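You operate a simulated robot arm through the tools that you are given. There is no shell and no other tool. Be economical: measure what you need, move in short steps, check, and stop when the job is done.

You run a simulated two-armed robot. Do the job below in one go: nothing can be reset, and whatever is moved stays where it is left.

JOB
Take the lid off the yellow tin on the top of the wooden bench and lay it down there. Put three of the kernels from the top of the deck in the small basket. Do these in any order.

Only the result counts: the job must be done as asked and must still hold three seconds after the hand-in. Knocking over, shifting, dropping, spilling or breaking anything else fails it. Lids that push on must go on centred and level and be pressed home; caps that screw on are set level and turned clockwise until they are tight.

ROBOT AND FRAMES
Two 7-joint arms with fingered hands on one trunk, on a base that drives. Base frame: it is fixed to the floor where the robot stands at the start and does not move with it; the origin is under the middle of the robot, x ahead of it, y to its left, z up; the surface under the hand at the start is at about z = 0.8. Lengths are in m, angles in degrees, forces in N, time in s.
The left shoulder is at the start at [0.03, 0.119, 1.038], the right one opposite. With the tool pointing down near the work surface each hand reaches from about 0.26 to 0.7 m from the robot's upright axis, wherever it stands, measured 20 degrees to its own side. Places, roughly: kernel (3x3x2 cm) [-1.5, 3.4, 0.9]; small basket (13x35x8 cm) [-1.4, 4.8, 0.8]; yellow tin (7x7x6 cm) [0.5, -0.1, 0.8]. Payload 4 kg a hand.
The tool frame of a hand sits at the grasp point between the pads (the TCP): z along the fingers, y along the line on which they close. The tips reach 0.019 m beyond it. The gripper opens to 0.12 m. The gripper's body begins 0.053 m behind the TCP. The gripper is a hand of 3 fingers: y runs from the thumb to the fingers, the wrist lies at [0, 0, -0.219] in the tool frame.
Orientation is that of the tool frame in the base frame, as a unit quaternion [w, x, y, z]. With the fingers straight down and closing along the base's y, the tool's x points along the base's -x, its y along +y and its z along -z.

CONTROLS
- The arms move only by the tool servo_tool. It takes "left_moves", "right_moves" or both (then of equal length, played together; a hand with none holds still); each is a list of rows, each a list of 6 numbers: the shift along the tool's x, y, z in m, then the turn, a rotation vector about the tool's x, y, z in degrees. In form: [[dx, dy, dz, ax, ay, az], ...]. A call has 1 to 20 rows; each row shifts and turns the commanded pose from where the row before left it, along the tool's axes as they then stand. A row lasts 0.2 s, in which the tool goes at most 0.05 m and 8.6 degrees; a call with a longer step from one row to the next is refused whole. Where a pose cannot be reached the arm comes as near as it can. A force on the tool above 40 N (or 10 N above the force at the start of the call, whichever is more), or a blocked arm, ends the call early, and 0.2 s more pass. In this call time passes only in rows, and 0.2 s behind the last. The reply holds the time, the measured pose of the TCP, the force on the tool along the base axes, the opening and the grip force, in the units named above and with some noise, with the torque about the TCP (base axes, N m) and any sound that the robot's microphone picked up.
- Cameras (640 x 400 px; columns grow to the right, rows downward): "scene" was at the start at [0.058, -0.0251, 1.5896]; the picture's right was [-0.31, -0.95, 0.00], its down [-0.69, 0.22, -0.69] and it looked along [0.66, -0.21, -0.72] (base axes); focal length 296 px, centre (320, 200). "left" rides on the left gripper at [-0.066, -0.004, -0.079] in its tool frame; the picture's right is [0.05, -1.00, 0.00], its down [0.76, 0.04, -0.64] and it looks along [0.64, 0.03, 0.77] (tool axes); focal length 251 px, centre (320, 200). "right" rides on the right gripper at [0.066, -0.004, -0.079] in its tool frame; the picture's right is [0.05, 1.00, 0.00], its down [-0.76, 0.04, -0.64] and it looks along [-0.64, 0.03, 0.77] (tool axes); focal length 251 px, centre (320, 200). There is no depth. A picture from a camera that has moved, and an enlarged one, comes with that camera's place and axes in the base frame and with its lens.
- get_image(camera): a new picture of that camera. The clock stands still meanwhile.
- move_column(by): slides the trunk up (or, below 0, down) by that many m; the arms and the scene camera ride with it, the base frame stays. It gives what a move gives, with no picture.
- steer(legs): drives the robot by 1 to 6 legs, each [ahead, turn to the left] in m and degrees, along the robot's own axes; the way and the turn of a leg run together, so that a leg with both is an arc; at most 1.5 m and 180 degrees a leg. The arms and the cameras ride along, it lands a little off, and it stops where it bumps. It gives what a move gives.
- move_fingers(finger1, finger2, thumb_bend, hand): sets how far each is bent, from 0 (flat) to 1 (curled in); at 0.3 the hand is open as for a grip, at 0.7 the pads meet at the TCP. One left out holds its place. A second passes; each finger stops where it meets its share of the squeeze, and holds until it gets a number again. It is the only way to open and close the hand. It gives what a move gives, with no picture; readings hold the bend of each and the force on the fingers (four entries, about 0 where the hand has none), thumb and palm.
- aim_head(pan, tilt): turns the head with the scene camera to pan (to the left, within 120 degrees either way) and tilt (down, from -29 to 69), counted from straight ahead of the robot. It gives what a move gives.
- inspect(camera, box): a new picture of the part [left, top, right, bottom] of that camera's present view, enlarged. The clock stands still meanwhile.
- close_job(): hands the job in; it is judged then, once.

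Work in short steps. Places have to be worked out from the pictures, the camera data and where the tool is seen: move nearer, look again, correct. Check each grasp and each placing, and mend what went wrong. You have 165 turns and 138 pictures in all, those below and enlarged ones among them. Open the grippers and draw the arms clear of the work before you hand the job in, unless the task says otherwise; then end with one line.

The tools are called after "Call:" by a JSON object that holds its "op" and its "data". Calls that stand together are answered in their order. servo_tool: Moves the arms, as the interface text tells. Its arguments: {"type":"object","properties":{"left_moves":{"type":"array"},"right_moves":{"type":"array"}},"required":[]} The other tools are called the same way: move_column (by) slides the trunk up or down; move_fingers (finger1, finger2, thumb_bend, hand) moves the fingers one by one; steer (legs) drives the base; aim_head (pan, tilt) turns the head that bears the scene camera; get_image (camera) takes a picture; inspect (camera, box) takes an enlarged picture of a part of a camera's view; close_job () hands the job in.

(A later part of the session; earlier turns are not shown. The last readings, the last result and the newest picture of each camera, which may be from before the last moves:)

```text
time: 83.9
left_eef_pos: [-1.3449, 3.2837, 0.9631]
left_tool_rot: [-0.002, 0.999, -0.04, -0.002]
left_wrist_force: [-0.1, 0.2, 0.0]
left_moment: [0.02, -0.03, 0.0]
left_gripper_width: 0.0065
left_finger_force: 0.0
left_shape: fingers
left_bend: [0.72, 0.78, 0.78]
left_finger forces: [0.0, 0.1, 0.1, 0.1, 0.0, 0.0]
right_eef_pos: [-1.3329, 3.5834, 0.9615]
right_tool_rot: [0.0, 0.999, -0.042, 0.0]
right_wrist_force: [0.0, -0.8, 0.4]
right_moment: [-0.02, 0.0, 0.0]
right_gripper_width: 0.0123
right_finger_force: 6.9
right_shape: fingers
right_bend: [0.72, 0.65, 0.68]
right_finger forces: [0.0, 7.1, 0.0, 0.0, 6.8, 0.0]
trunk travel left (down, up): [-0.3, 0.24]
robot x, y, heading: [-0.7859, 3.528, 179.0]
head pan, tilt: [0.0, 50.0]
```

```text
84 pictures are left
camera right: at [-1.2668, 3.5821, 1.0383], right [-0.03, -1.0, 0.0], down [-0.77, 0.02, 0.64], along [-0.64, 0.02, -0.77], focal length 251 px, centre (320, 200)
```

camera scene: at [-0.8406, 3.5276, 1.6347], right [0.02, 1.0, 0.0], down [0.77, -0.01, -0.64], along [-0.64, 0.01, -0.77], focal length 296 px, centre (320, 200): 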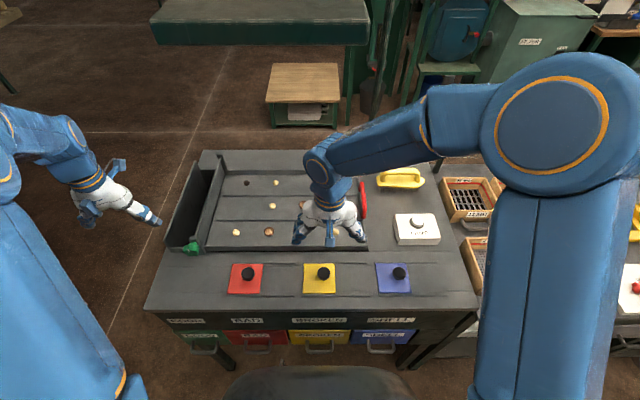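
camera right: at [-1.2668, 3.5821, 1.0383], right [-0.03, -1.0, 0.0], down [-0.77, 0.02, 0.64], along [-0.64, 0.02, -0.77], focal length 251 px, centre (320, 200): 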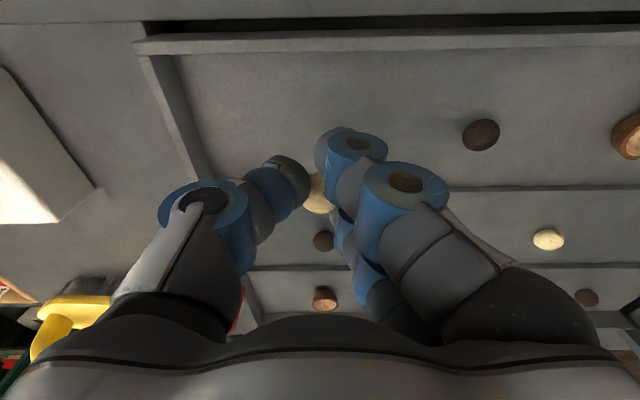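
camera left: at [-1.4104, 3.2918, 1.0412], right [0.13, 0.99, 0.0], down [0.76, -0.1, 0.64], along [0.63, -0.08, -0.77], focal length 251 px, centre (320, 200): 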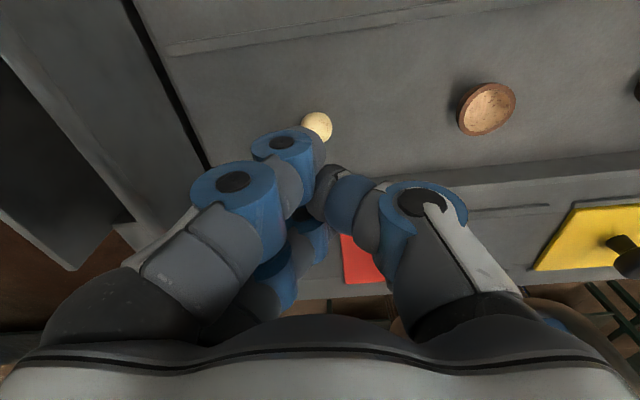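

K3 is held in the right hand. The left grip slipped off and K1 still lies at (-1.347, 3.281). The pads sat too high on the ball, so I reopen to a narrower width of 0.58, at which the tips can go lower, and try again.

Call:
{"op": "move_fingers", "data": {"hand": "left", "finger1": 0.58, "finger2": 0.58, "thumb_bend": 0.58}}

Call:
{"op": "servo_tool", "data": {"left_moves": [[-0.001, 0.001, 0.02, 0, 0, 0], [0, 0, 0.02, 0, 0, 0], [0, 0, 0.012, 0, 0, 0], [0, 0, 0.004, 0, 0, 0]]}}

Call:
{"op": "get_image", "data": {"camera": "left"}}

```text
time: 84.9
left_eef_pos: [-1.3455, 3.2832, 0.9627]
left_tool_rot: [-0.001, 0.999, -0.041, -0.002]
left_wrist_force: [0.4, 0.8, 0.1]
left_moment: [-0.01, 0.03, 0.01]
left_gripper_width: 0.0465
left_finger_force: 0.1
left_shape: fingers
left_bend: [0.57, 0.57, 0.57]
left_finger forces: [0.1, 0.0, 0.0, 0.1, 0.0, 0.0]
right_eef_pos: [-1.3342, 3.5836, 0.9585]
right_tool_rot: [-0.002, 0.999, -0.041, 0.0]
right_wrist_force: [0.0, -0.5, 0.2]
right_moment: [0.01, 0.0, 0.0]
right_gripper_width: 0.0125
right_finger_force: 6.9
right_shape: fingers
right_bend: [0.72, 0.65, 0.68]
right_finger forces: [0.1, 7.1, 0.0, 0.0, 6.9, 0.0]
trunk travel left (down, up): [-0.3, 0.24]
robot x, y, heading: [-0.7849, 3.5225, 179.2]
head pan, tilt: [0.0, 50.0]
```

```text
time: 85.9
left_eef_pos: [-1.346, 3.2838, 0.9077]
left_tool_rot: [-0.001, 0.999, -0.04, -0.003]
left_wrist_force: [0.0, 0.7, 1.6]
left_moment: [0.0, 0.0, -0.02]
left_gripper_width: 0.0468
left_finger_force: 0.5
left_shape: fingers
left_bend: [0.57, 0.57, 0.57]
left_finger forces: [0.1, 0.9, 0.1, 0.0, 0.0, 0.1]
right_eef_pos: [-1.3341, 3.584, 0.9592]
right_tool_rot: [-0.002, 0.999, -0.04, 0.001]
right_wrist_force: [0.1, 0.2, -0.2]
right_moment: [-0.06, -0.02, -0.01]
right_gripper_width: 0.0125
right_finger_force: 7.5
right_shape: fingers
right_bend: [0.72, 0.65, 0.68]
right_finger forces: [0.0, 7.0, 0.0, 0.0, 6.9, 0.1]
trunk travel left (down, up): [-0.3, 0.24]
robot x, y, heading: [-0.7844, 3.5258, 179.1]
head pan, tilt: [0.0, 50.0]
```

```text
83 pictures are left
camera left: at [-1.4124, 3.2918, 0.9858], right [0.13, 0.99, 0.0], down [0.76, -0.1, 0.64], along [0.63, -0.08, -0.77], focal length 251 px, centre (320, 200)
```

left: 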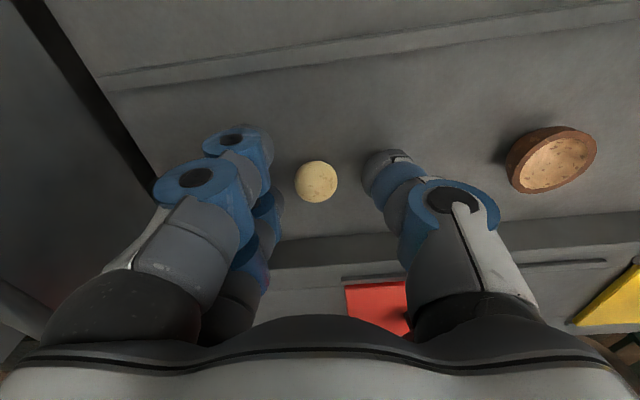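

The fingertips touch the tray floor around the kernel. I close to 0.72 as before and lift without the extra squeeze that pushed it out.

Call:
{"op": "move_fingers", "data": {"hand": "left", "finger1": 0.72, "finger2": 0.72, "thumb_bend": 0.72}}

Call:
{"op": "servo_tool", "data": {"left_moves": [[0, 0, -0.003, 0, 0, 0], [0, 0, -0.005, 0, 0, 0], [0, 0, -0.01, 0, 0, 0]]}}

Call:
{"op": "get_image", "data": {"camera": "left"}}

```text
time: 86.9
left_eef_pos: [-1.3467, 3.2853, 0.9068]
left_tool_rot: [-0.001, 0.999, -0.041, -0.002]
left_wrist_force: [-0.1, 0.9, 2.2]
left_moment: [-0.02, 0.0, 0.01]
left_gripper_width: 0.0119
left_finger_force: 4.6
left_shape: fingers
left_bend: [0.72, 0.68, 0.69]
left_finger forces: [1.3, 3.4, 0.0, 0.1, 3.7, 0.1]
right_eef_pos: [-1.3341, 3.5853, 0.9602]
right_tool_rot: [-0.002, 0.999, -0.041, 0.0]
right_wrist_force: [-0.8, 0.1, -0.9]
right_moment: [-0.02, 0.02, 0.04]
right_gripper_width: 0.0125
right_finger_force: 7.1
right_shape: fingers
right_bend: [0.72, 0.65, 0.68]
right_finger forces: [0.0, 6.9, 0.1, 0.0, 6.9, 0.0]
trunk travel left (down, up): [-0.3, 0.24]
robot x, y, heading: [-0.7853, 3.5276, 179.1]
head pan, tilt: [0.0, 50.0]
```

```text
time: 87.7
left_eef_pos: [-1.3463, 3.2838, 0.9243]
left_tool_rot: [-0.002, 0.999, -0.04, -0.002]
left_wrist_force: [0.3, -0.1, -1.0]
left_moment: [0.02, 0.03, 0.01]
left_gripper_width: 0.0084
left_finger_force: 0.1
left_shape: fingers
left_bend: [0.72, 0.72, 0.72]
left_finger forces: [0.0, 0.1, 0.0, 0.0, 0.0, 0.0]
right_eef_pos: [-1.3341, 3.5839, 0.9596]
right_tool_rot: [-0.002, 0.999, -0.042, -0.001]
right_wrist_force: [0.3, -0.4, -0.3]
right_moment: [0.0, 0.0, 0.01]
right_gripper_width: 0.0127
right_finger_force: 7.1
right_shape: fingers
right_bend: [0.72, 0.65, 0.68]
right_finger forces: [0.1, 6.9, 0.1, 0.0, 6.9, 0.1]
trunk travel left (down, up): [-0.3, 0.24]
robot x, y, heading: [-0.7868, 3.5269, 178.9]
head pan, tilt: [0.0, 50.0]
```

```text
82 pictures are left
camera left: at [-1.4125, 3.2915, 1.003], right [0.13, 0.99, 0.0], down [0.76, -0.1, 0.64], along [0.63, -0.08, -0.77], focal length 251 px, centre (320, 200)
```

left: 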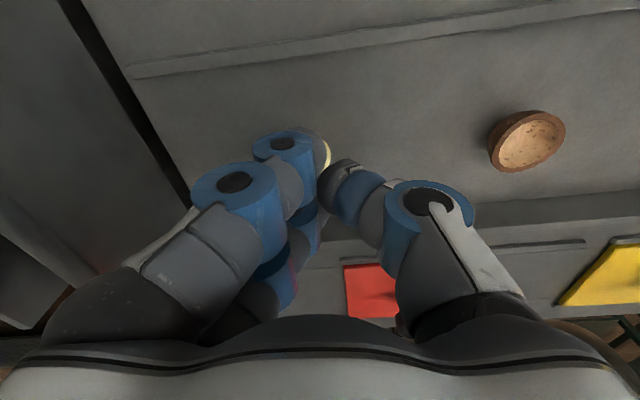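

It slipped again. In the right hand's successful grip the ball sat towards the finger-2 side, which on the left hand is the tool's +x side. I reopen and find the ball again.

Call:
{"op": "move_fingers", "data": {"hand": "left", "finger1": 0.55, "finger2": 0.57, "thumb_bend": 0.57}}

Call:
{"op": "get_image", "data": {"camera": "left"}}

```text
time: 88.7
left_eef_pos: [-1.3467, 3.2828, 0.9253]
left_tool_rot: [-0.001, 0.999, -0.04, -0.003]
left_wrist_force: [0.9, 0.1, -0.4]
left_moment: [0.04, 0.02, -0.01]
left_gripper_width: 0.0512
left_finger_force: 0.0
left_shape: fingers
left_bend: [0.55, 0.56, 0.56]
left_finger forces: [0.0, 0.0, 0.0, 0.0, 0.0, 0.1]
right_eef_pos: [-1.3352, 3.5841, 0.9589]
right_tool_rot: [-0.002, 0.999, -0.041, 0.0]
right_wrist_force: [-0.4, 0.0, -0.8]
right_moment: [0.02, -0.01, 0.0]
right_gripper_width: 0.0126
right_finger_force: 6.7
right_shape: fingers
right_bend: [0.72, 0.65, 0.68]
right_finger forces: [0.1, 6.9, 0.0, 0.0, 7.0, 0.0]
trunk travel left (down, up): [-0.3, 0.24]
robot x, y, heading: [-0.7821, 3.5246, 179.1]
head pan, tilt: [0.0, 50.0]
```

```text
81 pictures are left
camera left: at [-1.4129, 3.2915, 1.0031], right [0.13, 0.99, 0.0], down [0.76, -0.1, 0.64], along [0.63, -0.08, -0.77], focal length 251 px, centre (320, 200)
```

left: 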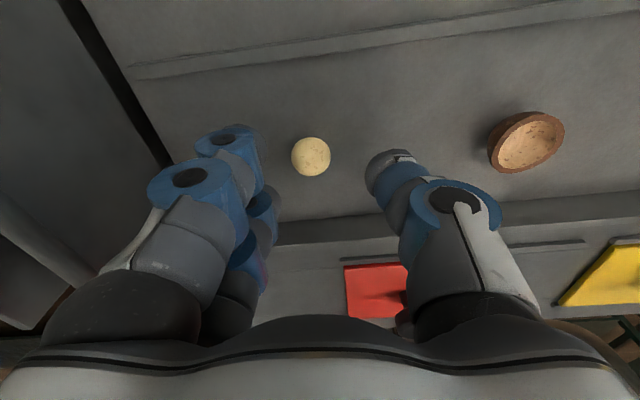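

The ball moved 4 mm away from finger 2, to (-1.352, 3.279), which confirms the misalignment. I shift the hand 9 mm so the ball sits between the thumb and finger 2, and descend.

Call:
{"op": "servo_tool", "data": {"left_moves": [[-0.009, 0.004, 0, 0, 0, 0], [0, 0, 0.012, 0, 0, 0], [0, 0, 0.007, 0, 0, 0]]}}

Call:
{"op": "move_fingers", "data": {"hand": "left", "finger1": 0.68, "finger2": 0.72, "thumb_bend": 0.72}}

Call:
{"op": "get_image", "data": {"camera": "left"}}

```text
time: 89.5
left_eef_pos: [-1.3566, 3.2811, 0.9073]
left_tool_rot: [0.0, 0.999, -0.041, -0.003]
left_wrist_force: [-0.6, -0.1, 10.4]
left_moment: [-0.4, -0.13, -0.01]
left_gripper_width: 0.0514
left_finger_force: 5.3
left_shape: fingers
left_bend: [0.55, 0.56, 0.56]
left_finger forces: [1.5, 9.6, 0.0, 0.1, 0.0, 0.0]
right_eef_pos: [-1.3335, 3.5843, 0.9591]
right_tool_rot: [-0.001, 0.999, -0.041, 0.0]
right_wrist_force: [0.4, -0.1, 0.7]
right_moment: [0.0, -0.01, 0.01]
right_gripper_width: 0.0126
right_finger_force: 6.9
right_shape: fingers
right_bend: [0.72, 0.65, 0.68]
right_finger forces: [0.1, 7.0, 0.1, 0.0, 6.9, 0.0]
trunk travel left (down, up): [-0.3, 0.24]
robot x, y, heading: [-0.7848, 3.5247, 179.2]
head pan, tilt: [0.0, 50.0]
```

```text
time: 90.5
left_eef_pos: [-1.3562, 3.2804, 0.9055]
left_tool_rot: [-0.002, 0.999, -0.041, -0.003]
left_wrist_force: [-0.6, -0.4, 3.0]
left_moment: [-0.09, -0.03, -0.03]
left_gripper_width: 0.017
left_finger_force: 9.3
left_shape: fingers
left_bend: [0.68, 0.66, 0.68]
left_finger forces: [0.1, 11.2, 0.0, 0.1, 7.5, 0.0]
right_eef_pos: [-1.3335, 3.5849, 0.9597]
right_tool_rot: [-0.002, 0.999, -0.041, 0.0]
right_wrist_force: [-0.3, 0.1, 0.4]
right_moment: [-0.02, 0.02, 0.03]
right_gripper_width: 0.0123
right_finger_force: 7.3
right_shape: fingers
right_bend: [0.72, 0.65, 0.68]
right_finger forces: [0.0, 7.1, 0.0, 0.0, 6.9, 0.0]
trunk travel left (down, up): [-0.3, 0.24]
robot x, y, heading: [-0.7832, 3.5249, 179.0]
head pan, tilt: [0.0, 50.0]
```

```text
80 pictures are left
camera left: at [-1.4227, 3.2883, 0.9836], right [0.13, 0.99, 0.0], down [0.76, -0.1, 0.64], along [0.63, -0.08, -0.77], focal length 251 px, centre (320, 200)
```

left: 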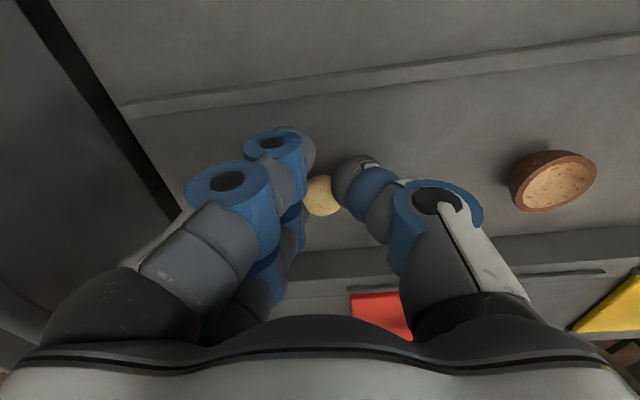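

Now the thumb (7.5 N) and finger 2 (11 N) hold the ball, as on the right. I lift slowly.

Call:
{"op": "servo_tool", "data": {"left_moves": [[0, 0, -0.003, 0, 0, 0], [0, 0, -0.005, 0, 0, 0], [0, 0, -0.01, 0, 0, 0], [0, 0, -0.02, 0, 0, 0], [0, 0, -0.02, 0, 0, 0]]}}

Call:
{"op": "get_image", "data": {"camera": "left"}}

```text
time: 91.7
left_eef_pos: [-1.3553, 3.2806, 0.9651]
left_tool_rot: [-0.001, 0.999, -0.04, -0.002]
left_wrist_force: [-0.5, 0.1, 0.6]
left_moment: [-0.02, -0.02, -0.03]
left_gripper_width: 0.0163
left_finger_force: 6.9
left_shape: fingers
left_bend: [0.68, 0.66, 0.68]
left_finger forces: [0.1, 7.0, 0.0, 0.0, 6.9, 0.0]
right_eef_pos: [-1.3343, 3.5841, 0.9601]
right_tool_rot: [-0.002, 0.999, -0.041, 0.0]
right_wrist_force: [0.2, 0.5, -0.1]
right_moment: [0.0, -0.01, 0.0]
right_gripper_width: 0.0124
right_finger_force: 6.7
right_shape: fingers
right_bend: [0.72, 0.65, 0.68]
right_finger forces: [0.0, 7.0, 0.0, 0.0, 6.9, 0.1]
trunk travel left (down, up): [-0.3, 0.24]
robot x, y, heading: [-0.7844, 3.5252, 179.1]
head pan, tilt: [0.0, 50.0]
```

```text
79 pictures are left
camera left: at [-1.4212, 3.2887, 1.0437], right [0.13, 0.99, 0.0], down [0.76, -0.1, 0.64], along [0.63, -0.08, -0.77], focal length 251 px, centre (320, 200)
```

left: 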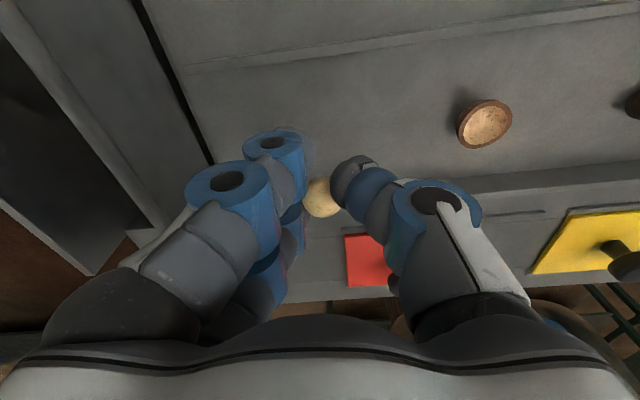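

Both kernels are held at about 7 N each. I raise and draw the hands in, then back away from the deck.

Call:
{"op": "servo_tool", "data": {"left_moves": [[0, 0, -0.03, 0, 0, 0], [0.01, 0, -0.03, 0, 0, 0], [0.03, 0, -0.02, 0, 0, 0], [0.03, 0, 0, 0, 0, 0], [0.03, 0, 0, 0, 0, 0], [0.02, 0, 0, 0, 0, 0]], "right_moves": [[0, 0, -0.03, 0, 0, 0], [0.01, 0, -0.03, 0, 0, 0], [0.03, 0, -0.02, 0, 0, 0], [0.03, 0, 0, 0, 0, 0], [0.03, 0, 0, 0, 0, 0], [0.0, 0, 0, 0, 0, 0]]}}

Call:
{"op": "steer", "data": {"legs": [[-0.4, 0], [0, -45]]}}

Call:
{"op": "get_image", "data": {"camera": "scene"}}

```text
time: 93.1
left_eef_pos: [-1.2364, 3.2686, 1.0423]
left_tool_rot: [-0.001, 0.999, -0.041, -0.002]
left_wrist_force: [0.8, -0.4, 0.3]
left_moment: [0.0, -0.02, -0.01]
left_gripper_width: 0.0166
left_finger_force: 7.0
left_shape: fingers
left_bend: [0.68, 0.66, 0.68]
left_finger forces: [0.0, 7.0, 0.0, 0.0, 6.9, 0.1]
right_eef_pos: [-1.2321, 3.5751, 1.0388]
right_tool_rot: [-0.002, 0.999, -0.041, 0.0]
right_wrist_force: [0.3, -0.9, 0.4]
right_moment: [0.05, -0.05, -0.01]
right_gripper_width: 0.0123
right_finger_force: 6.8
right_shape: fingers
right_bend: [0.72, 0.65, 0.68]
right_finger forces: [0.0, 6.9, 0.0, 0.0, 6.9, 0.1]
trunk travel left (down, up): [-0.3, 0.24]
robot x, y, heading: [-0.7824, 3.5255, 179.2]
head pan, tilt: [0.0, 50.0]
```

```text
time: 98.2
left_eef_pos: [-0.8887, 3.6484, 1.0435]
left_tool_rot: [-0.001, 0.914, -0.406, -0.004]
left_wrist_force: [0.7, 0.9, 0.8]
left_moment: [-0.02, 0.06, -0.02]
left_gripper_width: 0.016
left_finger_force: 7.0
left_shape: fingers
left_bend: [0.68, 0.66, 0.68]
left_finger forces: [0.0, 7.2, 0.0, 0.0, 7.2, 0.0]
right_eef_pos: [-0.6747, 3.8672, 1.0403]
right_tool_rot: [0.001, 0.913, -0.407, 0.0]
right_wrist_force: [1.3, 0.4, 0.2]
right_moment: [-0.03, 0.04, 0.0]
right_gripper_width: 0.0119
right_finger_force: 7.1
right_shape: fingers
right_bend: [0.72, 0.66, 0.68]
right_finger forces: [0.0, 7.2, 0.0, 0.1, 7.2, 0.0]
trunk travel left (down, up): [-0.3, 0.24]
robot x, y, heading: [-0.4259, 3.4805, 136.0]
head pan, tilt: [0.0, 50.0]
stopped in leg 2: the robot was blocked; the commanded pose is now the measured one
```

```text
78 pictures are left
camera scene: at [-0.463, 3.5245, 1.6346], right [0.7, 0.72, 0.0], down [0.55, -0.53, -0.64], along [-0.46, 0.45, -0.77], focal length 296 px, centre (320, 200)
```

scene: 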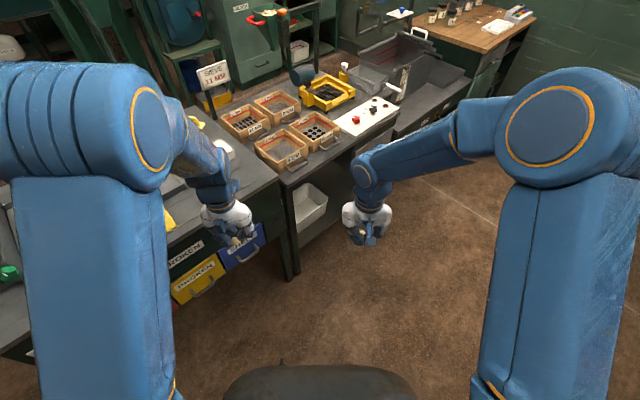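

Both kernels are still held. I zoom in on the far table to identify the small basket.

Call:
{"op": "inspect", "data": {"camera": "scene", "box": [280, 20, 480, 145]}}

Call:
{"op": "steer", "data": {"legs": [[0, -44]]}}

```text
3.20 times, centred on (380, 82) of scene
camera zoom: at [-0.463, 3.5245, 1.6346], right [0.7, 0.72, 0.0], down [0.55, -0.53, -0.64], along [-0.46, 0.45, -0.77], focal length 946 px, centre (128, 576)
```

zoom: 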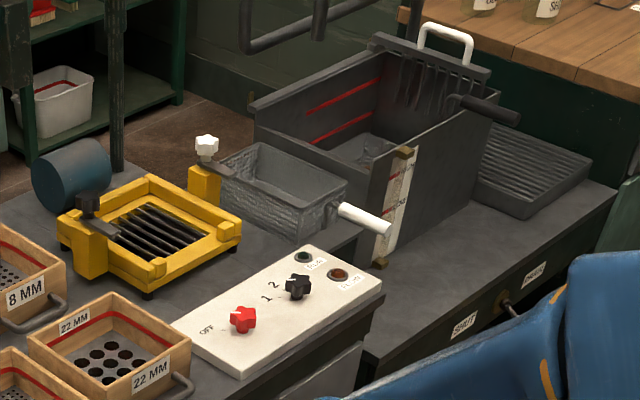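

```text
time: 100.6
left_eef_pos: [-0.6465, 3.9278, 1.0438]
left_tool_rot: [0.002, -0.699, 0.715, 0.003]
left_wrist_force: [0.6, -0.8, -0.3]
left_moment: [-0.03, 0.07, 0.02]
left_gripper_width: 0.0155
left_finger_force: 7.7
left_shape: fingers
left_bend: [0.68, 0.66, 0.68]
left_finger forces: [0.0, 7.3, 0.0, 0.1, 7.1, 0.1]
right_eef_pos: [-0.3409, 3.9396, 1.0402]
right_tool_rot: [0.0, -0.698, 0.717, -0.001]
right_wrist_force: [1.7, 0.2, -0.4]
right_moment: [0.02, 0.05, 0.01]
right_gripper_width: 0.0117
right_finger_force: 7.0
right_shape: fingers
right_bend: [0.72, 0.66, 0.68]
right_finger forces: [0.0, 7.1, 0.0, 0.0, 7.0, 0.0]
trunk travel left (down, up): [-0.3, 0.24]
robot x, y, heading: [-0.4902, 3.4859, 90.6]
head pan, tilt: [0.0, 50.0]
stopped in leg 1: the robot was blocked; the commanded pose is now the measured one
```

The small basket is the wire basket with the white handle, centred at about (-1.38, 4.75). I drive on along the lane and turn left in parts.

Call:
{"op": "steer", "data": {"legs": [[1.1, 0]]}}

Call:
{"op": "steer", "data": {"legs": [[0, 44]]}}

Call:
{"op": "steer", "data": {"legs": [[0, 44]]}}

Call:
{"op": "get_image", "data": {"camera": "scene"}}

```text
time: 106.4
left_eef_pos: [-0.6498, 5.0565, 1.0427]
left_tool_rot: [0.002, -0.694, 0.72, 0.002]
left_wrist_force: [-0.4, 0.7, -0.6]
left_moment: [-0.02, 0.02, 0.01]
left_gripper_width: 0.0157
left_finger_force: 7.1
left_shape: fingers
left_bend: [0.68, 0.66, 0.68]
left_finger forces: [0.0, 7.2, 0.0, 0.1, 7.0, 0.0]
right_eef_pos: [-0.3451, 5.066, 1.0405]
right_tool_rot: [0.001, -0.693, 0.721, -0.001]
right_wrist_force: [-0.2, 0.1, -0.3]
right_moment: [0.0, 0.03, -0.04]
right_gripper_width: 0.0117
right_finger_force: 7.2
right_shape: fingers
right_bend: [0.72, 0.66, 0.68]
right_finger forces: [0.0, 7.1, 0.0, 0.1, 7.0, 0.0]
trunk travel left (down, up): [-0.3, 0.24]
robot x, y, heading: [-0.4978, 4.6084, 89.8]
head pan, tilt: [0.0, 50.0]
```

```text
time: 108.8
left_eef_pos: [-0.9145, 4.8255, 1.0426]
left_tool_rot: [-0.001, 0.912, -0.411, -0.003]
left_wrist_force: [-0.1, 0.3, -0.1]
left_moment: [0.02, 0.03, 0.02]
left_gripper_width: 0.0158
left_finger_force: 7.2
left_shape: fingers
left_bend: [0.68, 0.66, 0.68]
left_finger forces: [0.0, 6.9, 0.1, 0.0, 6.9, 0.0]
right_eef_pos: [-0.7008, 5.0428, 1.04]
right_tool_rot: [-0.002, 0.911, -0.411, 0.0]
right_wrist_force: [0.3, -0.5, -0.1]
right_moment: [-0.01, 0.01, 0.01]
right_gripper_width: 0.0118
right_finger_force: 6.9
right_shape: fingers
right_bend: [0.72, 0.66, 0.68]
right_finger forces: [0.0, 6.6, 0.1, 0.0, 6.7, 0.0]
trunk travel left (down, up): [-0.3, 0.24]
robot x, y, heading: [-0.454, 4.6497, 133.6]
head pan, tilt: [0.0, 50.0]
```

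```text
time: 111.5
left_eef_pos: [-0.917, 4.4571, 1.0424]
left_tool_rot: [-0.003, 0.999, -0.048, -0.002]
left_wrist_force: [0.6, -1.2, 0.0]
left_moment: [0.07, -0.01, 0.01]
left_gripper_width: 0.0154
left_finger_force: 7.2
left_shape: fingers
left_bend: [0.68, 0.66, 0.68]
left_finger forces: [0.0, 7.2, 0.0, 0.1, 6.9, 0.0]
right_eef_pos: [-0.9086, 4.7631, 1.0415]
right_tool_rot: [-0.003, 0.999, -0.049, -0.002]
right_wrist_force: [0.6, -0.6, 0.7]
right_moment: [0.04, 0.02, -0.01]
right_gripper_width: 0.0112
right_finger_force: 7.1
right_shape: fingers
right_bend: [0.72, 0.66, 0.68]
right_finger forces: [0.1, 6.9, 0.0, 0.1, 6.8, 0.0]
trunk travel left (down, up): [-0.3, 0.24]
robot x, y, heading: [-0.4552, 4.7016, 176.5]
head pan, tilt: [0.0, 50.0]
stopped in leg 1: the robot was blocked; the commanded pose is now the measured one
```

```text
76 pictures are left
camera scene: at [-0.5111, 4.7065, 1.6347], right [0.06, 1.0, 0.0], down [0.76, -0.04, -0.64], along [-0.64, 0.04, -0.77], focal length 296 px, centre (320, 200)
```

scene: 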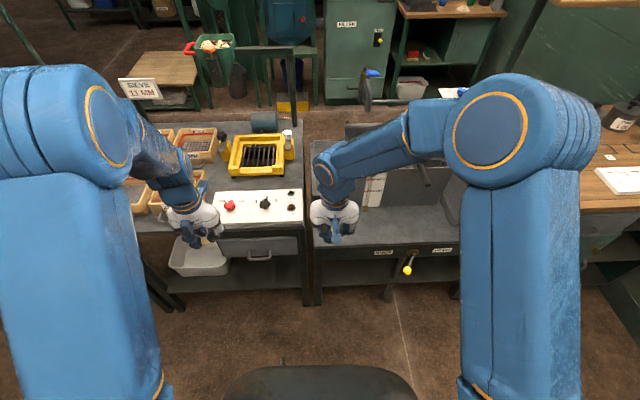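

The right forearm hides the basket, so I look with the right wrist camera.

Call:
{"op": "get_image", "data": {"camera": "right"}}

Call:
{"op": "inspect", "data": {"camera": "scene", "box": [240, 90, 460, 220]}}

```text
75 pictures are left
camera right: at [-0.842, 4.7594, 1.1193], right [-0.04, -1.0, -0.01], down [-0.76, 0.03, 0.65], along [-0.65, 0.03, -0.76], focal length 251 px, centre (320, 200)
```

right: 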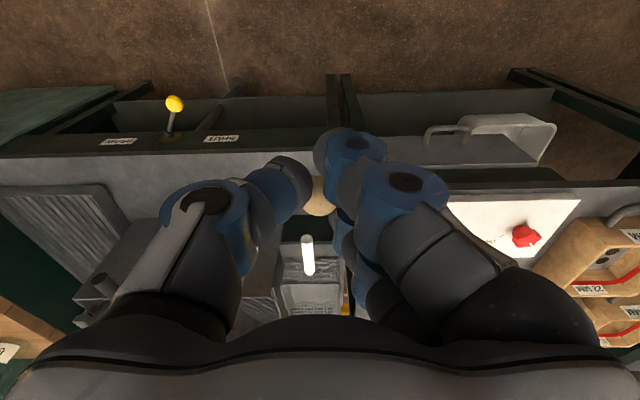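

```text
2.91 times, centred on (350, 155) of scene
camera zoom: at [-0.5111, 4.7065, 1.6347], right [0.06, 1.0, 0.0], down [0.76, -0.04, -0.64], along [-0.64, 0.04, -0.77], focal length 860 px, centre (233, 331)
```

zoom: 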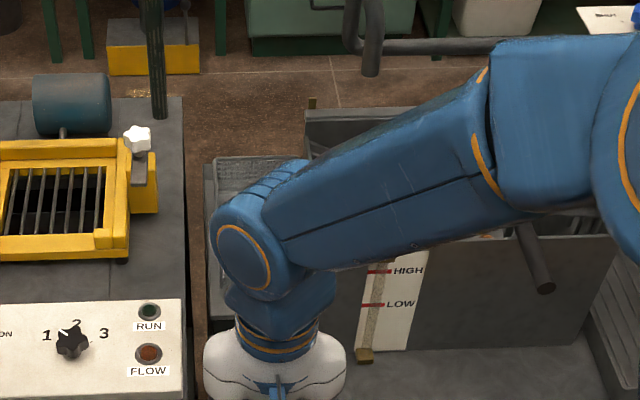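

The basket lies at about (-1.37, 4.79) with its handle towards me. I raise the trunk for clearance over the trough wall and drive nearer.

Call:
{"op": "move_column", "data": {"by": 0.12}}

Call:
{"op": "steer", "data": {"legs": [[0.33, 0]]}}

Call:
{"op": "get_image", "data": {"camera": "right"}}

Call:
{"op": "get_image", "data": {"camera": "scene"}}

Call:
{"op": "get_image", "data": {"camera": "left"}}

```text
time: 113.0
left_eef_pos: [-0.9164, 4.4608, 1.1635]
left_tool_rot: [-0.001, 0.999, -0.049, -0.003]
left_wrist_force: [-0.1, -0.3, -0.7]
left_moment: [0.0, -0.02, 0.0]
left_gripper_width: 0.0159
left_finger_force: 7.0
left_shape: fingers
left_bend: [0.68, 0.66, 0.68]
left_finger forces: [0.0, 7.1, 0.1, 0.0, 6.9, 0.0]
right_eef_pos: [-0.9091, 4.7667, 1.1604]
right_tool_rot: [-0.002, 0.999, -0.05, -0.001]
right_wrist_force: [0.4, 0.3, -0.1]
right_moment: [-0.01, 0.0, 0.03]
right_gripper_width: 0.0113
right_finger_force: 6.9
right_shape: fingers
right_bend: [0.72, 0.66, 0.68]
right_finger forces: [0.1, 6.9, 0.1, 0.0, 6.8, 0.0]
trunk travel left (down, up): [-0.42, 0.12]
robot x, y, heading: [-0.4533, 4.7056, 176.8]
head pan, tilt: [0.0, 50.0]
```

```text
time: 115.2
left_eef_pos: [-1.2437, 4.481, 1.1624]
left_tool_rot: [-0.001, 0.999, -0.049, -0.003]
left_wrist_force: [0.8, 0.0, -0.5]
left_moment: [-0.05, 0.0, 0.02]
left_gripper_width: 0.0154
left_finger_force: 7.1
left_shape: fingers
left_bend: [0.68, 0.66, 0.68]
left_finger forces: [0.0, 7.2, 0.0, 0.0, 7.0, 0.1]
right_eef_pos: [-1.236, 4.7879, 1.1606]
right_tool_rot: [-0.002, 0.999, -0.049, -0.001]
right_wrist_force: [-0.9, 0.3, 0.0]
right_moment: [0.02, -0.01, 0.0]
right_gripper_width: 0.0116
right_finger_force: 6.6
right_shape: fingers
right_bend: [0.72, 0.66, 0.68]
right_finger forces: [0.1, 6.9, 0.0, 0.1, 6.8, 0.1]
trunk travel left (down, up): [-0.42, 0.12]
robot x, y, heading: [-0.7814, 4.7254, 176.3]
head pan, tilt: [0.0, 50.0]
```

```text
73 pictures are left
camera right: at [-1.1688, 4.7834, 1.2387], right [-0.05, -1.0, 0.0], down [-0.76, 0.03, 0.65], along [-0.64, 0.03, -0.76], focal length 251 px, centre (320, 200)
```

right: 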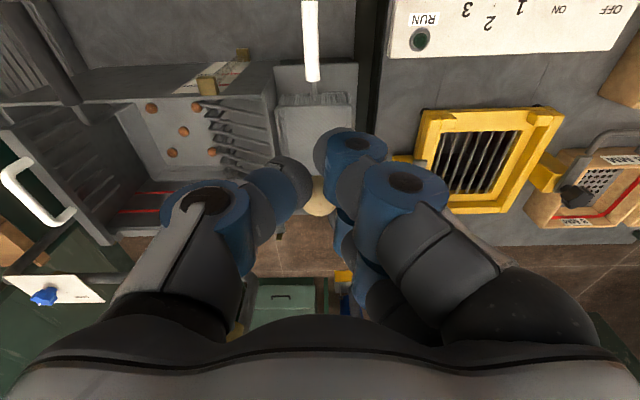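

```text
72 pictures are left
camera scene: at [-0.8384, 4.7306, 1.7546], right [0.06, 1.0, 0.0], down [0.77, -0.05, -0.64], along [-0.64, 0.04, -0.77], focal length 296 px, centre (320, 200)
```

scene: 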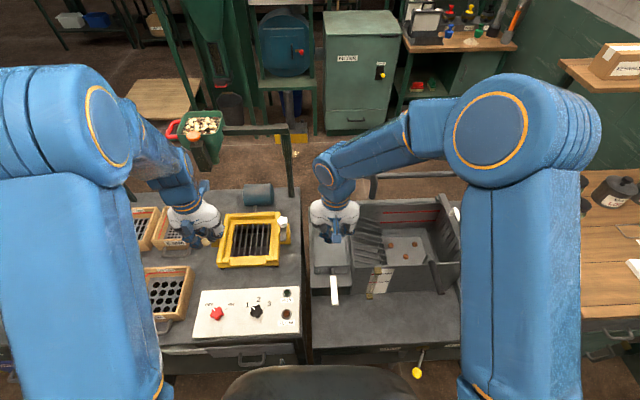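

```text
71 pictures are left
camera left: at [-1.3093, 4.4898, 1.2413], right [0.15, 0.99, 0.0], down [0.76, -0.12, 0.64], along [0.63, -0.1, -0.77], focal length 251 px, centre (320, 200)
```

left: 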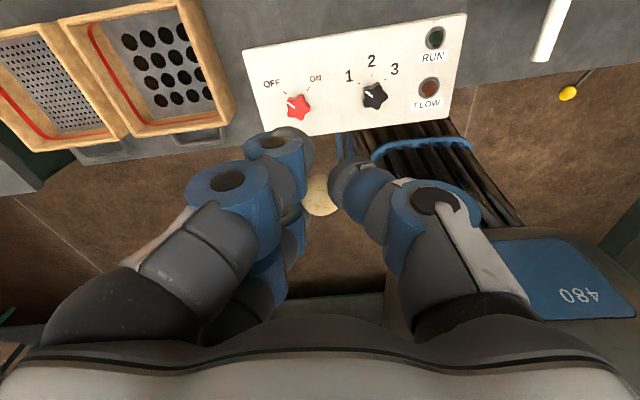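

I zoom in on the basket in both views to measure it.

Call:
{"op": "inspect", "data": {"camera": "right", "box": [240, 50, 400, 250]}}

Call:
{"op": "inspect", "data": {"camera": "scene", "box": [280, 190, 400, 320]}}

```text
2.00 times, centred on (320, 150) of right
camera zoom: at [-1.1688, 4.7834, 1.2387], right [-0.05, -1.0, 0.0], down [-0.76, 0.03, 0.65], along [-0.64, 0.03, -0.76], focal length 503 px, centre (320, 300)
```

zoom: 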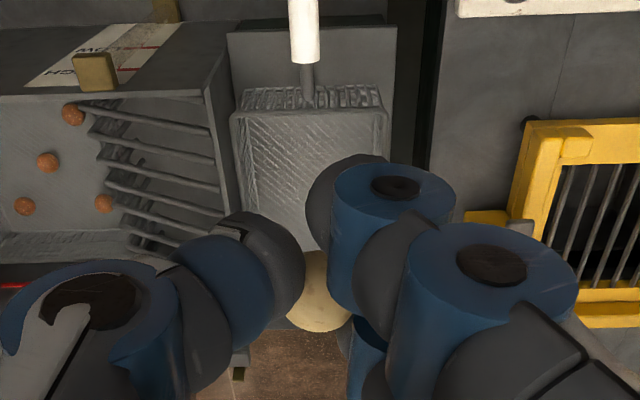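

```text
3.08 times, centred on (340, 255) of scene
camera zoom: at [-0.8384, 4.7306, 1.7546], right [0.06, 1.0, 0.0], down [0.77, -0.05, -0.64], along [-0.64, 0.04, -0.77], focal length 910 px, centre (258, 31)
```

zoom: 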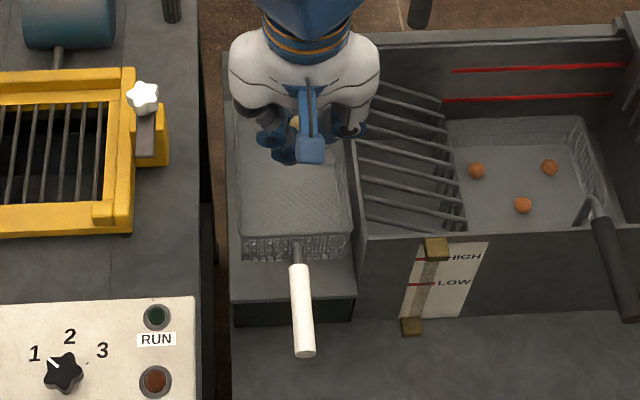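

The small basket spans about y 4.740-4.857 and x -1.31 to -1.50, with its rim at z of about 0.86. The trough wall beside it rises to about 0.92 at y 4.863. I bring the right hand over (-1.40, 4.785) and part of the way down.

Call:
{"op": "servo_tool", "data": {"right_moves": [[-0.04, 0.005, 0, 0, 0, 0], [-0.04, 0.005, 0.01, 0, 0, 0], [-0.04, 0.005, 0.03, 0, 0, 0], [-0.04, 0.004, 0.03, 0, 0, 0], [-0.003, 0, 0.04, 0, 0, 0], [0, 0, 0.04, 0, 0, 0], [0, 0, 0.03, 0, 0, 0]]}}

Call:
{"op": "get_image", "data": {"camera": "right"}}

Call:
{"op": "inspect", "data": {"camera": "scene", "box": [270, 170, 410, 300]}}

```text
refused: row 3 steps farther than a row can; nothing moved
```

```text
68 pictures are left
camera right: at [-1.1688, 4.7834, 1.2387], right [-0.05, -1.0, 0.0], down [-0.76, 0.03, 0.65], along [-0.64, 0.03, -0.76], focal length 251 px, centre (320, 200)
```

right: 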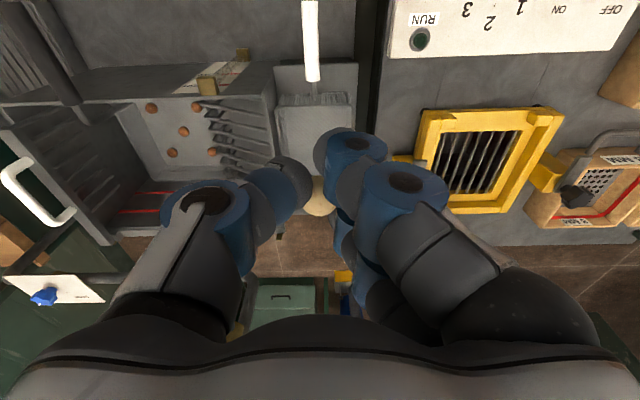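

```text
3.08 times, centred on (340, 235) of scene
camera zoom: at [-0.8384, 4.7306, 1.7546], right [0.06, 1.0, 0.0], down [0.77, -0.05, -0.64], along [-0.64, 0.04, -0.77], focal length 910 px, centre (258, 92)
```

zoom: 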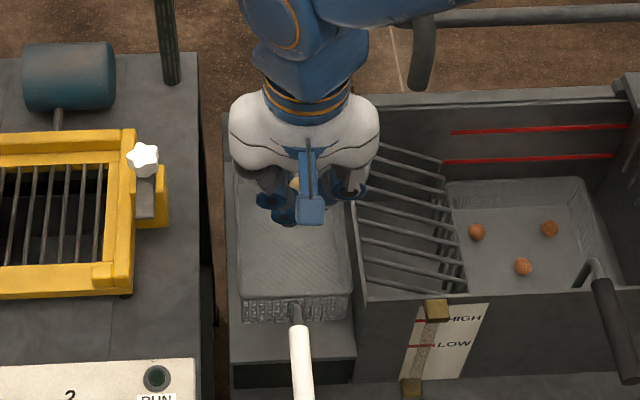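

One step was too long and the call was refused. I repeat it with smaller steps.

Call:
{"op": "servo_tool", "data": {"right_moves": [[-0.04, 0.005, 0, 0, 0, 0], [-0.04, 0.005, 0.01, 0, 0, 0], [-0.04, 0.005, 0.02, 0, 0, 0], [-0.04, 0.004, 0.02, 0, 0, 0], [-0.003, 0, 0.04, 0, 0, 0], [0, 0, 0.04, 0, 0, 0], [0, 0, 0.03, 0, 0, 0], [0, 0, 0.02, 0, 0, 0]]}}

Call:
{"op": "get_image", "data": {"camera": "right"}}

Call:
{"op": "inspect", "data": {"camera": "scene", "box": [270, 170, 410, 300]}}

```text
time: 117.0
left_eef_pos: [-1.2435, 4.4804, 1.1631]
left_tool_rot: [-0.001, 0.999, -0.049, -0.004]
left_wrist_force: [-0.3, 0.5, -0.2]
left_moment: [-0.04, 0.02, -0.01]
left_gripper_width: 0.0157
left_finger_force: 7.5
left_shape: fingers
left_bend: [0.68, 0.66, 0.68]
left_finger forces: [0.0, 7.1, 0.1, 0.1, 7.0, 0.0]
right_eef_pos: [-1.3989, 4.785, 0.9822]
right_tool_rot: [-0.002, 0.999, -0.05, -0.002]
right_wrist_force: [0.3, -0.3, -0.4]
right_moment: [0.0, -0.04, 0.03]
right_gripper_width: 0.0115
right_finger_force: 6.5
right_shape: fingers
right_bend: [0.72, 0.66, 0.68]
right_finger forces: [0.1, 6.4, 0.0, 0.0, 6.3, 0.0]
trunk travel left (down, up): [-0.42, 0.12]
robot x, y, heading: [-0.7803, 4.7284, 176.5]
head pan, tilt: [0.0, 50.0]
```

```text
66 pictures are left
camera right: at [-1.3322, 4.7816, 1.0598], right [-0.05, -1.0, 0.0], down [-0.76, 0.03, 0.65], along [-0.65, 0.03, -0.76], focal length 251 px, centre (320, 200)
```

right: 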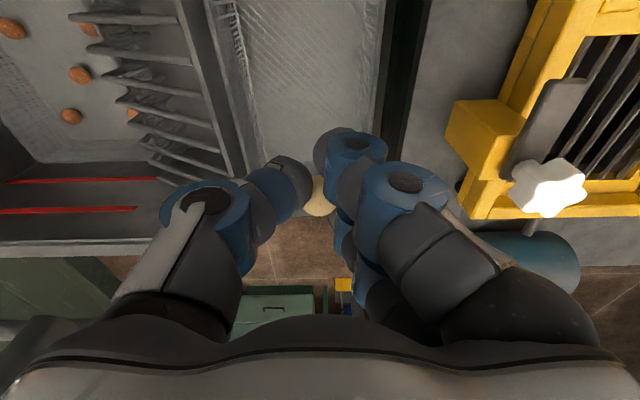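

```text
3.08 times, centred on (340, 235) of scene
camera zoom: at [-0.8378, 4.7306, 1.7546], right [0.06, 1.0, 0.0], down [0.76, -0.05, -0.64], along [-0.64, 0.04, -0.77], focal length 910 px, centre (258, 92)
```

zoom: 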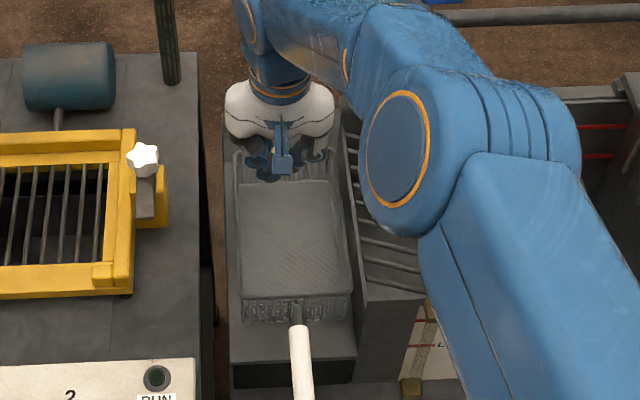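

The hand is over the basket's middle. I shift 5 mm in +y and lower towards z of about 0.90.

Call:
{"op": "servo_tool", "data": {"right_moves": [[0, -0.005, 0.02, 0, 0, 0], [0, 0, 0.03, 0, 0, 0], [0, 0, 0.03, 0, 0, 0]]}}

Call:
{"op": "get_image", "data": {"camera": "right"}}

Call:
{"op": "get_image", "data": {"camera": "scene"}}

```text
time: 117.8
left_eef_pos: [-1.2428, 4.4817, 1.1632]
left_tool_rot: [-0.001, 0.999, -0.049, -0.002]
left_wrist_force: [-0.5, -0.8, 0.2]
left_moment: [-0.03, 0.0, 0.01]
left_gripper_width: 0.0157
left_finger_force: 7.2
left_shape: fingers
left_bend: [0.68, 0.66, 0.68]
left_finger forces: [0.1, 7.2, 0.1, 0.1, 7.0, 0.0]
right_eef_pos: [-1.3915, 4.7918, 0.9057]
right_tool_rot: [-0.002, 0.999, -0.05, -0.002]
right_wrist_force: [0.8, -0.1, 0.7]
right_moment: [-0.03, 0.01, -0.01]
right_gripper_width: 0.0115
right_finger_force: 6.3
right_shape: fingers
right_bend: [0.72, 0.66, 0.68]
right_finger forces: [0.0, 6.2, 0.0, 0.0, 6.2, 0.1]
right hand out of reach, approached as far as the arm can: row 3
trunk travel left (down, up): [-0.42, 0.12]
robot x, y, heading: [-0.7832, 4.7257, 176.7]
head pan, tilt: [0.0, 50.0]
```

```text
64 pictures are left
camera right: at [-1.3247, 4.7893, 0.984], right [-0.05, -1.0, 0.0], down [-0.76, 0.03, 0.65], along [-0.65, 0.03, -0.76], focal length 251 px, centre (320, 200)
```

right: 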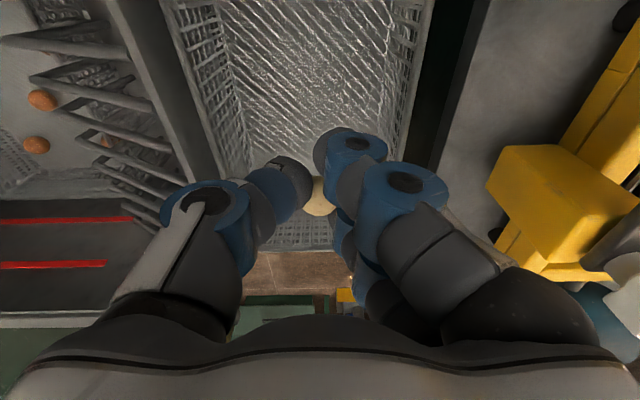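

```text
63 pictures are left
camera scene: at [-0.8377, 4.731, 1.7546], right [0.06, 1.0, 0.0], down [0.76, -0.05, -0.64], along [-0.64, 0.04, -0.77], focal length 296 px, centre (320, 200)
```

scene: 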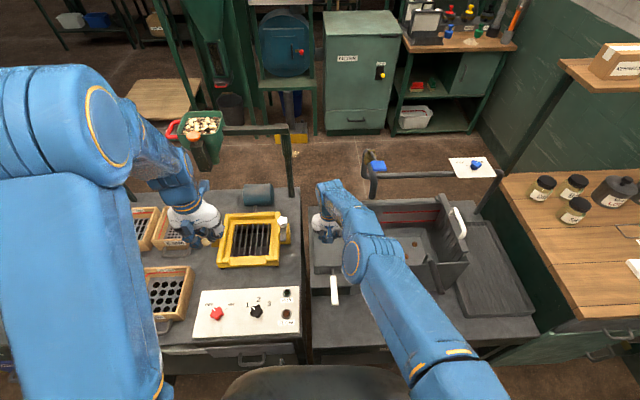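

The arm is at its limit because the trunk is high, so I lower the trunk by 0.06 instead, which brings the hand down into the basket.

Call:
{"op": "move_column", "data": {"by": -0.06}}

Call:
{"op": "get_image", "data": {"camera": "right"}}

Call:
{"op": "inspect", "data": {"camera": "scene", "box": [270, 150, 410, 290]}}

```text
time: 118.8
left_eef_pos: [-1.2424, 4.4813, 1.1032]
left_tool_rot: [-0.001, 0.999, -0.049, -0.002]
left_wrist_force: [-0.1, -0.7, -0.4]
left_moment: [0.01, -0.03, 0.05]
left_gripper_width: 0.0158
left_finger_force: 7.1
left_shape: fingers
left_bend: [0.68, 0.66, 0.68]
left_finger forces: [0.1, 7.1, 0.1, 0.1, 7.0, 0.0]
right_eef_pos: [-1.3902, 4.7928, 0.8466]
right_tool_rot: [-0.001, 0.999, -0.049, -0.001]
right_wrist_force: [0.5, 0.0, 0.2]
right_moment: [-0.02, -0.01, -0.04]
right_gripper_width: 0.0116
right_finger_force: 6.3
right_shape: fingers
right_bend: [0.72, 0.66, 0.68]
right_finger forces: [0.0, 6.4, 0.0, 0.0, 6.2, 0.0]
trunk travel left (down, up): [-0.36, 0.18]
robot x, y, heading: [-0.7833, 4.724, 176.6]
head pan, tilt: [0.0, 50.0]
```

```text
62 pictures are left
camera right: at [-1.3247, 4.789, 0.9244], right [-0.05, -1.0, 0.0], down [-0.76, 0.03, 0.65], along [-0.64, 0.03, -0.76], focal length 251 px, centre (320, 200)
```

right: 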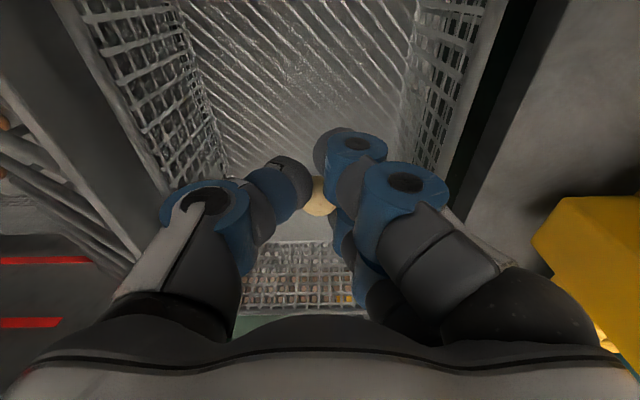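

```text
2.86 times, centred on (340, 220) of scene
camera zoom: at [-0.8376, 4.7307, 1.6947], right [0.06, 1.0, 0.0], down [0.76, -0.05, -0.64], along [-0.64, 0.04, -0.77], focal length 845 px, centre (263, 143)
```

zoom: 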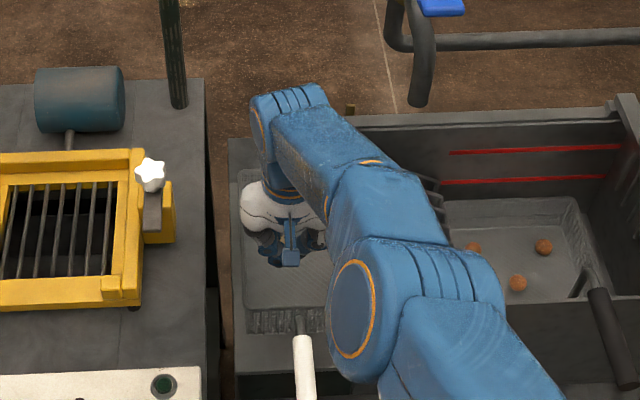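

The kernel is within the basket walls. I go down another 1.5 cm to soften the release.

Call:
{"op": "move_column", "data": {"by": -0.015}}

Call:
{"op": "get_image", "data": {"camera": "right"}}

```text
time: 119.4
left_eef_pos: [-1.2421, 4.4809, 1.0885]
left_tool_rot: [0.0, 0.999, -0.049, -0.002]
left_wrist_force: [0.2, -1.4, 0.3]
left_moment: [0.02, -0.04, 0.01]
left_gripper_width: 0.0156
left_finger_force: 7.1
left_shape: fingers
left_bend: [0.68, 0.66, 0.68]
left_finger forces: [0.1, 7.2, 0.0, 0.0, 7.0, 0.1]
right_eef_pos: [-1.3915, 4.7908, 0.8307]
right_tool_rot: [-0.002, 0.999, -0.05, -0.002]
right_wrist_force: [-0.3, -0.7, 0.1]
right_moment: [0.0, 0.03, 0.0]
right_gripper_width: 0.0115
right_finger_force: 5.8
right_shape: fingers
right_bend: [0.72, 0.66, 0.68]
right_finger forces: [0.0, 6.4, 0.1, 0.0, 6.2, 0.1]
trunk travel left (down, up): [-0.345, 0.195]
robot x, y, heading: [-0.7863, 4.7273, 176.6]
head pan, tilt: [0.0, 50.0]
```

```text
60 pictures are left
camera right: at [-1.3245, 4.789, 0.9092], right [-0.05, -1.0, 0.0], down [-0.76, 0.03, 0.65], along [-0.64, 0.03, -0.76], focal length 251 px, centre (320, 200)
```

right: 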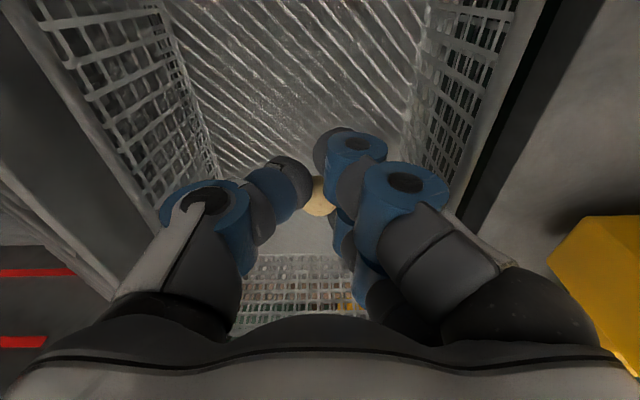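

The kernel is close above the basket floor. I open just enough to release, to 0.58.

Call:
{"op": "move_fingers", "data": {"hand": "right", "finger1": 0.62, "finger2": 0.58, "thumb_bend": 0.6}}

Call:
{"op": "get_image", "data": {"camera": "right"}}

```text
time: 120.4
left_eef_pos: [-1.2437, 4.4807, 1.0883]
left_tool_rot: [-0.001, 0.999, -0.049, -0.002]
left_wrist_force: [-0.4, -0.2, -0.2]
left_moment: [0.01, 0.01, 0.0]
left_gripper_width: 0.0154
left_finger_force: 6.8
left_shape: fingers
left_bend: [0.68, 0.66, 0.68]
left_finger forces: [0.0, 7.2, 0.1, 0.1, 7.0, 0.0]
right_eef_pos: [-1.3919, 4.7918, 0.8301]
right_tool_rot: [-0.002, 0.999, -0.05, -0.001]
right_wrist_force: [-0.4, -1.2, 0.5]
right_moment: [0.01, 0.0, -0.04]
right_gripper_width: 0.0346
right_finger_force: 0.1
right_shape: fingers
right_bend: [0.62, 0.57, 0.6]
right_finger forces: [0.0, 0.0, 0.1, 0.1, 0.0, 0.0]
trunk travel left (down, up): [-0.345, 0.195]
robot x, y, heading: [-0.779, 4.723, 176.6]
head pan, tilt: [0.0, 50.0]
```

```text
59 pictures are left
camera right: at [-1.3246, 4.7889, 0.9092], right [-0.05, -1.0, 0.0], down [-0.76, 0.03, 0.65], along [-0.64, 0.03, -0.76], focal length 251 px, centre (320, 200)
```

right: 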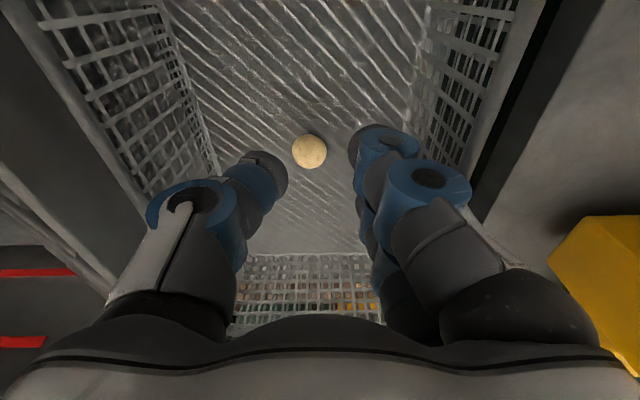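

The kernel rests on the basket floor. I raise the trunk and draw the right hand up, back and out to the right, so the left hand can come in.

Call:
{"op": "move_column", "data": {"by": 0.09}}

Call:
{"op": "servo_tool", "data": {"right_moves": [[0, 0, -0.04, 0, 0, 0], [0, 0, -0.04, 0, 0, 0], [0.04, 0, -0.02, 0, 0, 0], [0.045, 0, 0, 0, 0, 0], [0.045, 0, 0, 0, 0, 0], [0.045, 0, 0, 0, 0, 0], [0.04, -0.02, 0, 0, 0, 0], [0, -0.045, 0, 0, 0, 0], [0, -0.045, 0, 0, 0, 0], [0, -0.045, 0, 0, 0, 0], [0, -0.045, 0, 0, 0, 0]]}}

Call:
{"op": "get_image", "data": {"camera": "scene"}}

```text
time: 121.7
left_eef_pos: [-1.2432, 4.4806, 1.1781]
left_tool_rot: [-0.001, 0.999, -0.048, -0.003]
left_wrist_force: [0.1, -0.3, 0.8]
left_moment: [-0.02, 0.03, 0.02]
left_gripper_width: 0.0157
left_finger_force: 6.7
left_shape: fingers
left_bend: [0.68, 0.66, 0.68]
left_finger forces: [0.0, 7.1, 0.0, 0.0, 7.1, 0.1]
right_eef_pos: [-1.3916, 4.7921, 0.9206]
right_tool_rot: [-0.002, 0.999, -0.05, -0.001]
right_wrist_force: [-0.4, -0.9, 0.0]
right_moment: [0.01, -0.02, -0.03]
right_gripper_width: 0.0349
right_finger_force: 0.1
right_shape: fingers
right_bend: [0.62, 0.57, 0.6]
right_finger forces: [0.1, 0.0, 0.0, 0.0, 0.0, 0.0]
trunk travel left (down, up): [-0.435, 0.105]
robot x, y, heading: [-0.7815, 4.7256, 176.3]
head pan, tilt: [0.0, 50.0]
```

```text
time: 124.0
left_eef_pos: [-1.2422, 4.4823, 1.1776]
left_tool_rot: [0.0, 0.999, -0.049, -0.002]
left_wrist_force: [0.2, 0.6, 0.7]
left_moment: [0.0, 0.03, 0.0]
left_gripper_width: 0.0157
left_finger_force: 6.9
left_shape: fingers
left_bend: [0.68, 0.66, 0.68]
left_finger forces: [0.0, 7.1, 0.0, 0.0, 7.0, 0.0]
right_eef_pos: [-1.1564, 4.9703, 1.0216]
right_tool_rot: [-0.001, 0.999, -0.05, -0.001]
right_wrist_force: [0.8, 1.0, 0.1]
right_moment: [0.0, 0.0, 0.01]
right_gripper_width: 0.0349
right_finger_force: 0.1
right_shape: fingers
right_bend: [0.62, 0.57, 0.6]
right_finger forces: [0.0, 0.0, 0.1, 0.0, 0.0, 0.1]
trunk travel left (down, up): [-0.435, 0.105]
robot x, y, heading: [-0.7789, 4.7283, 176.5]
head pan, tilt: [0.0, 50.0]
```

```text
58 pictures are left
camera scene: at [-0.8373, 4.7334, 1.7696], right [0.06, 1.0, 0.0], down [0.76, -0.05, -0.64], along [-0.64, 0.04, -0.77], focal length 296 px, centre (320, 200)
```

scene: 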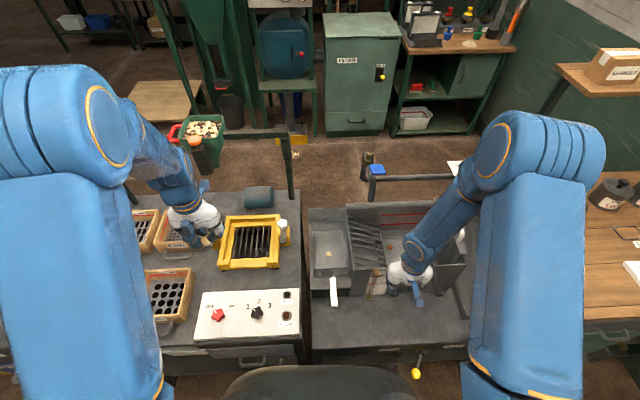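

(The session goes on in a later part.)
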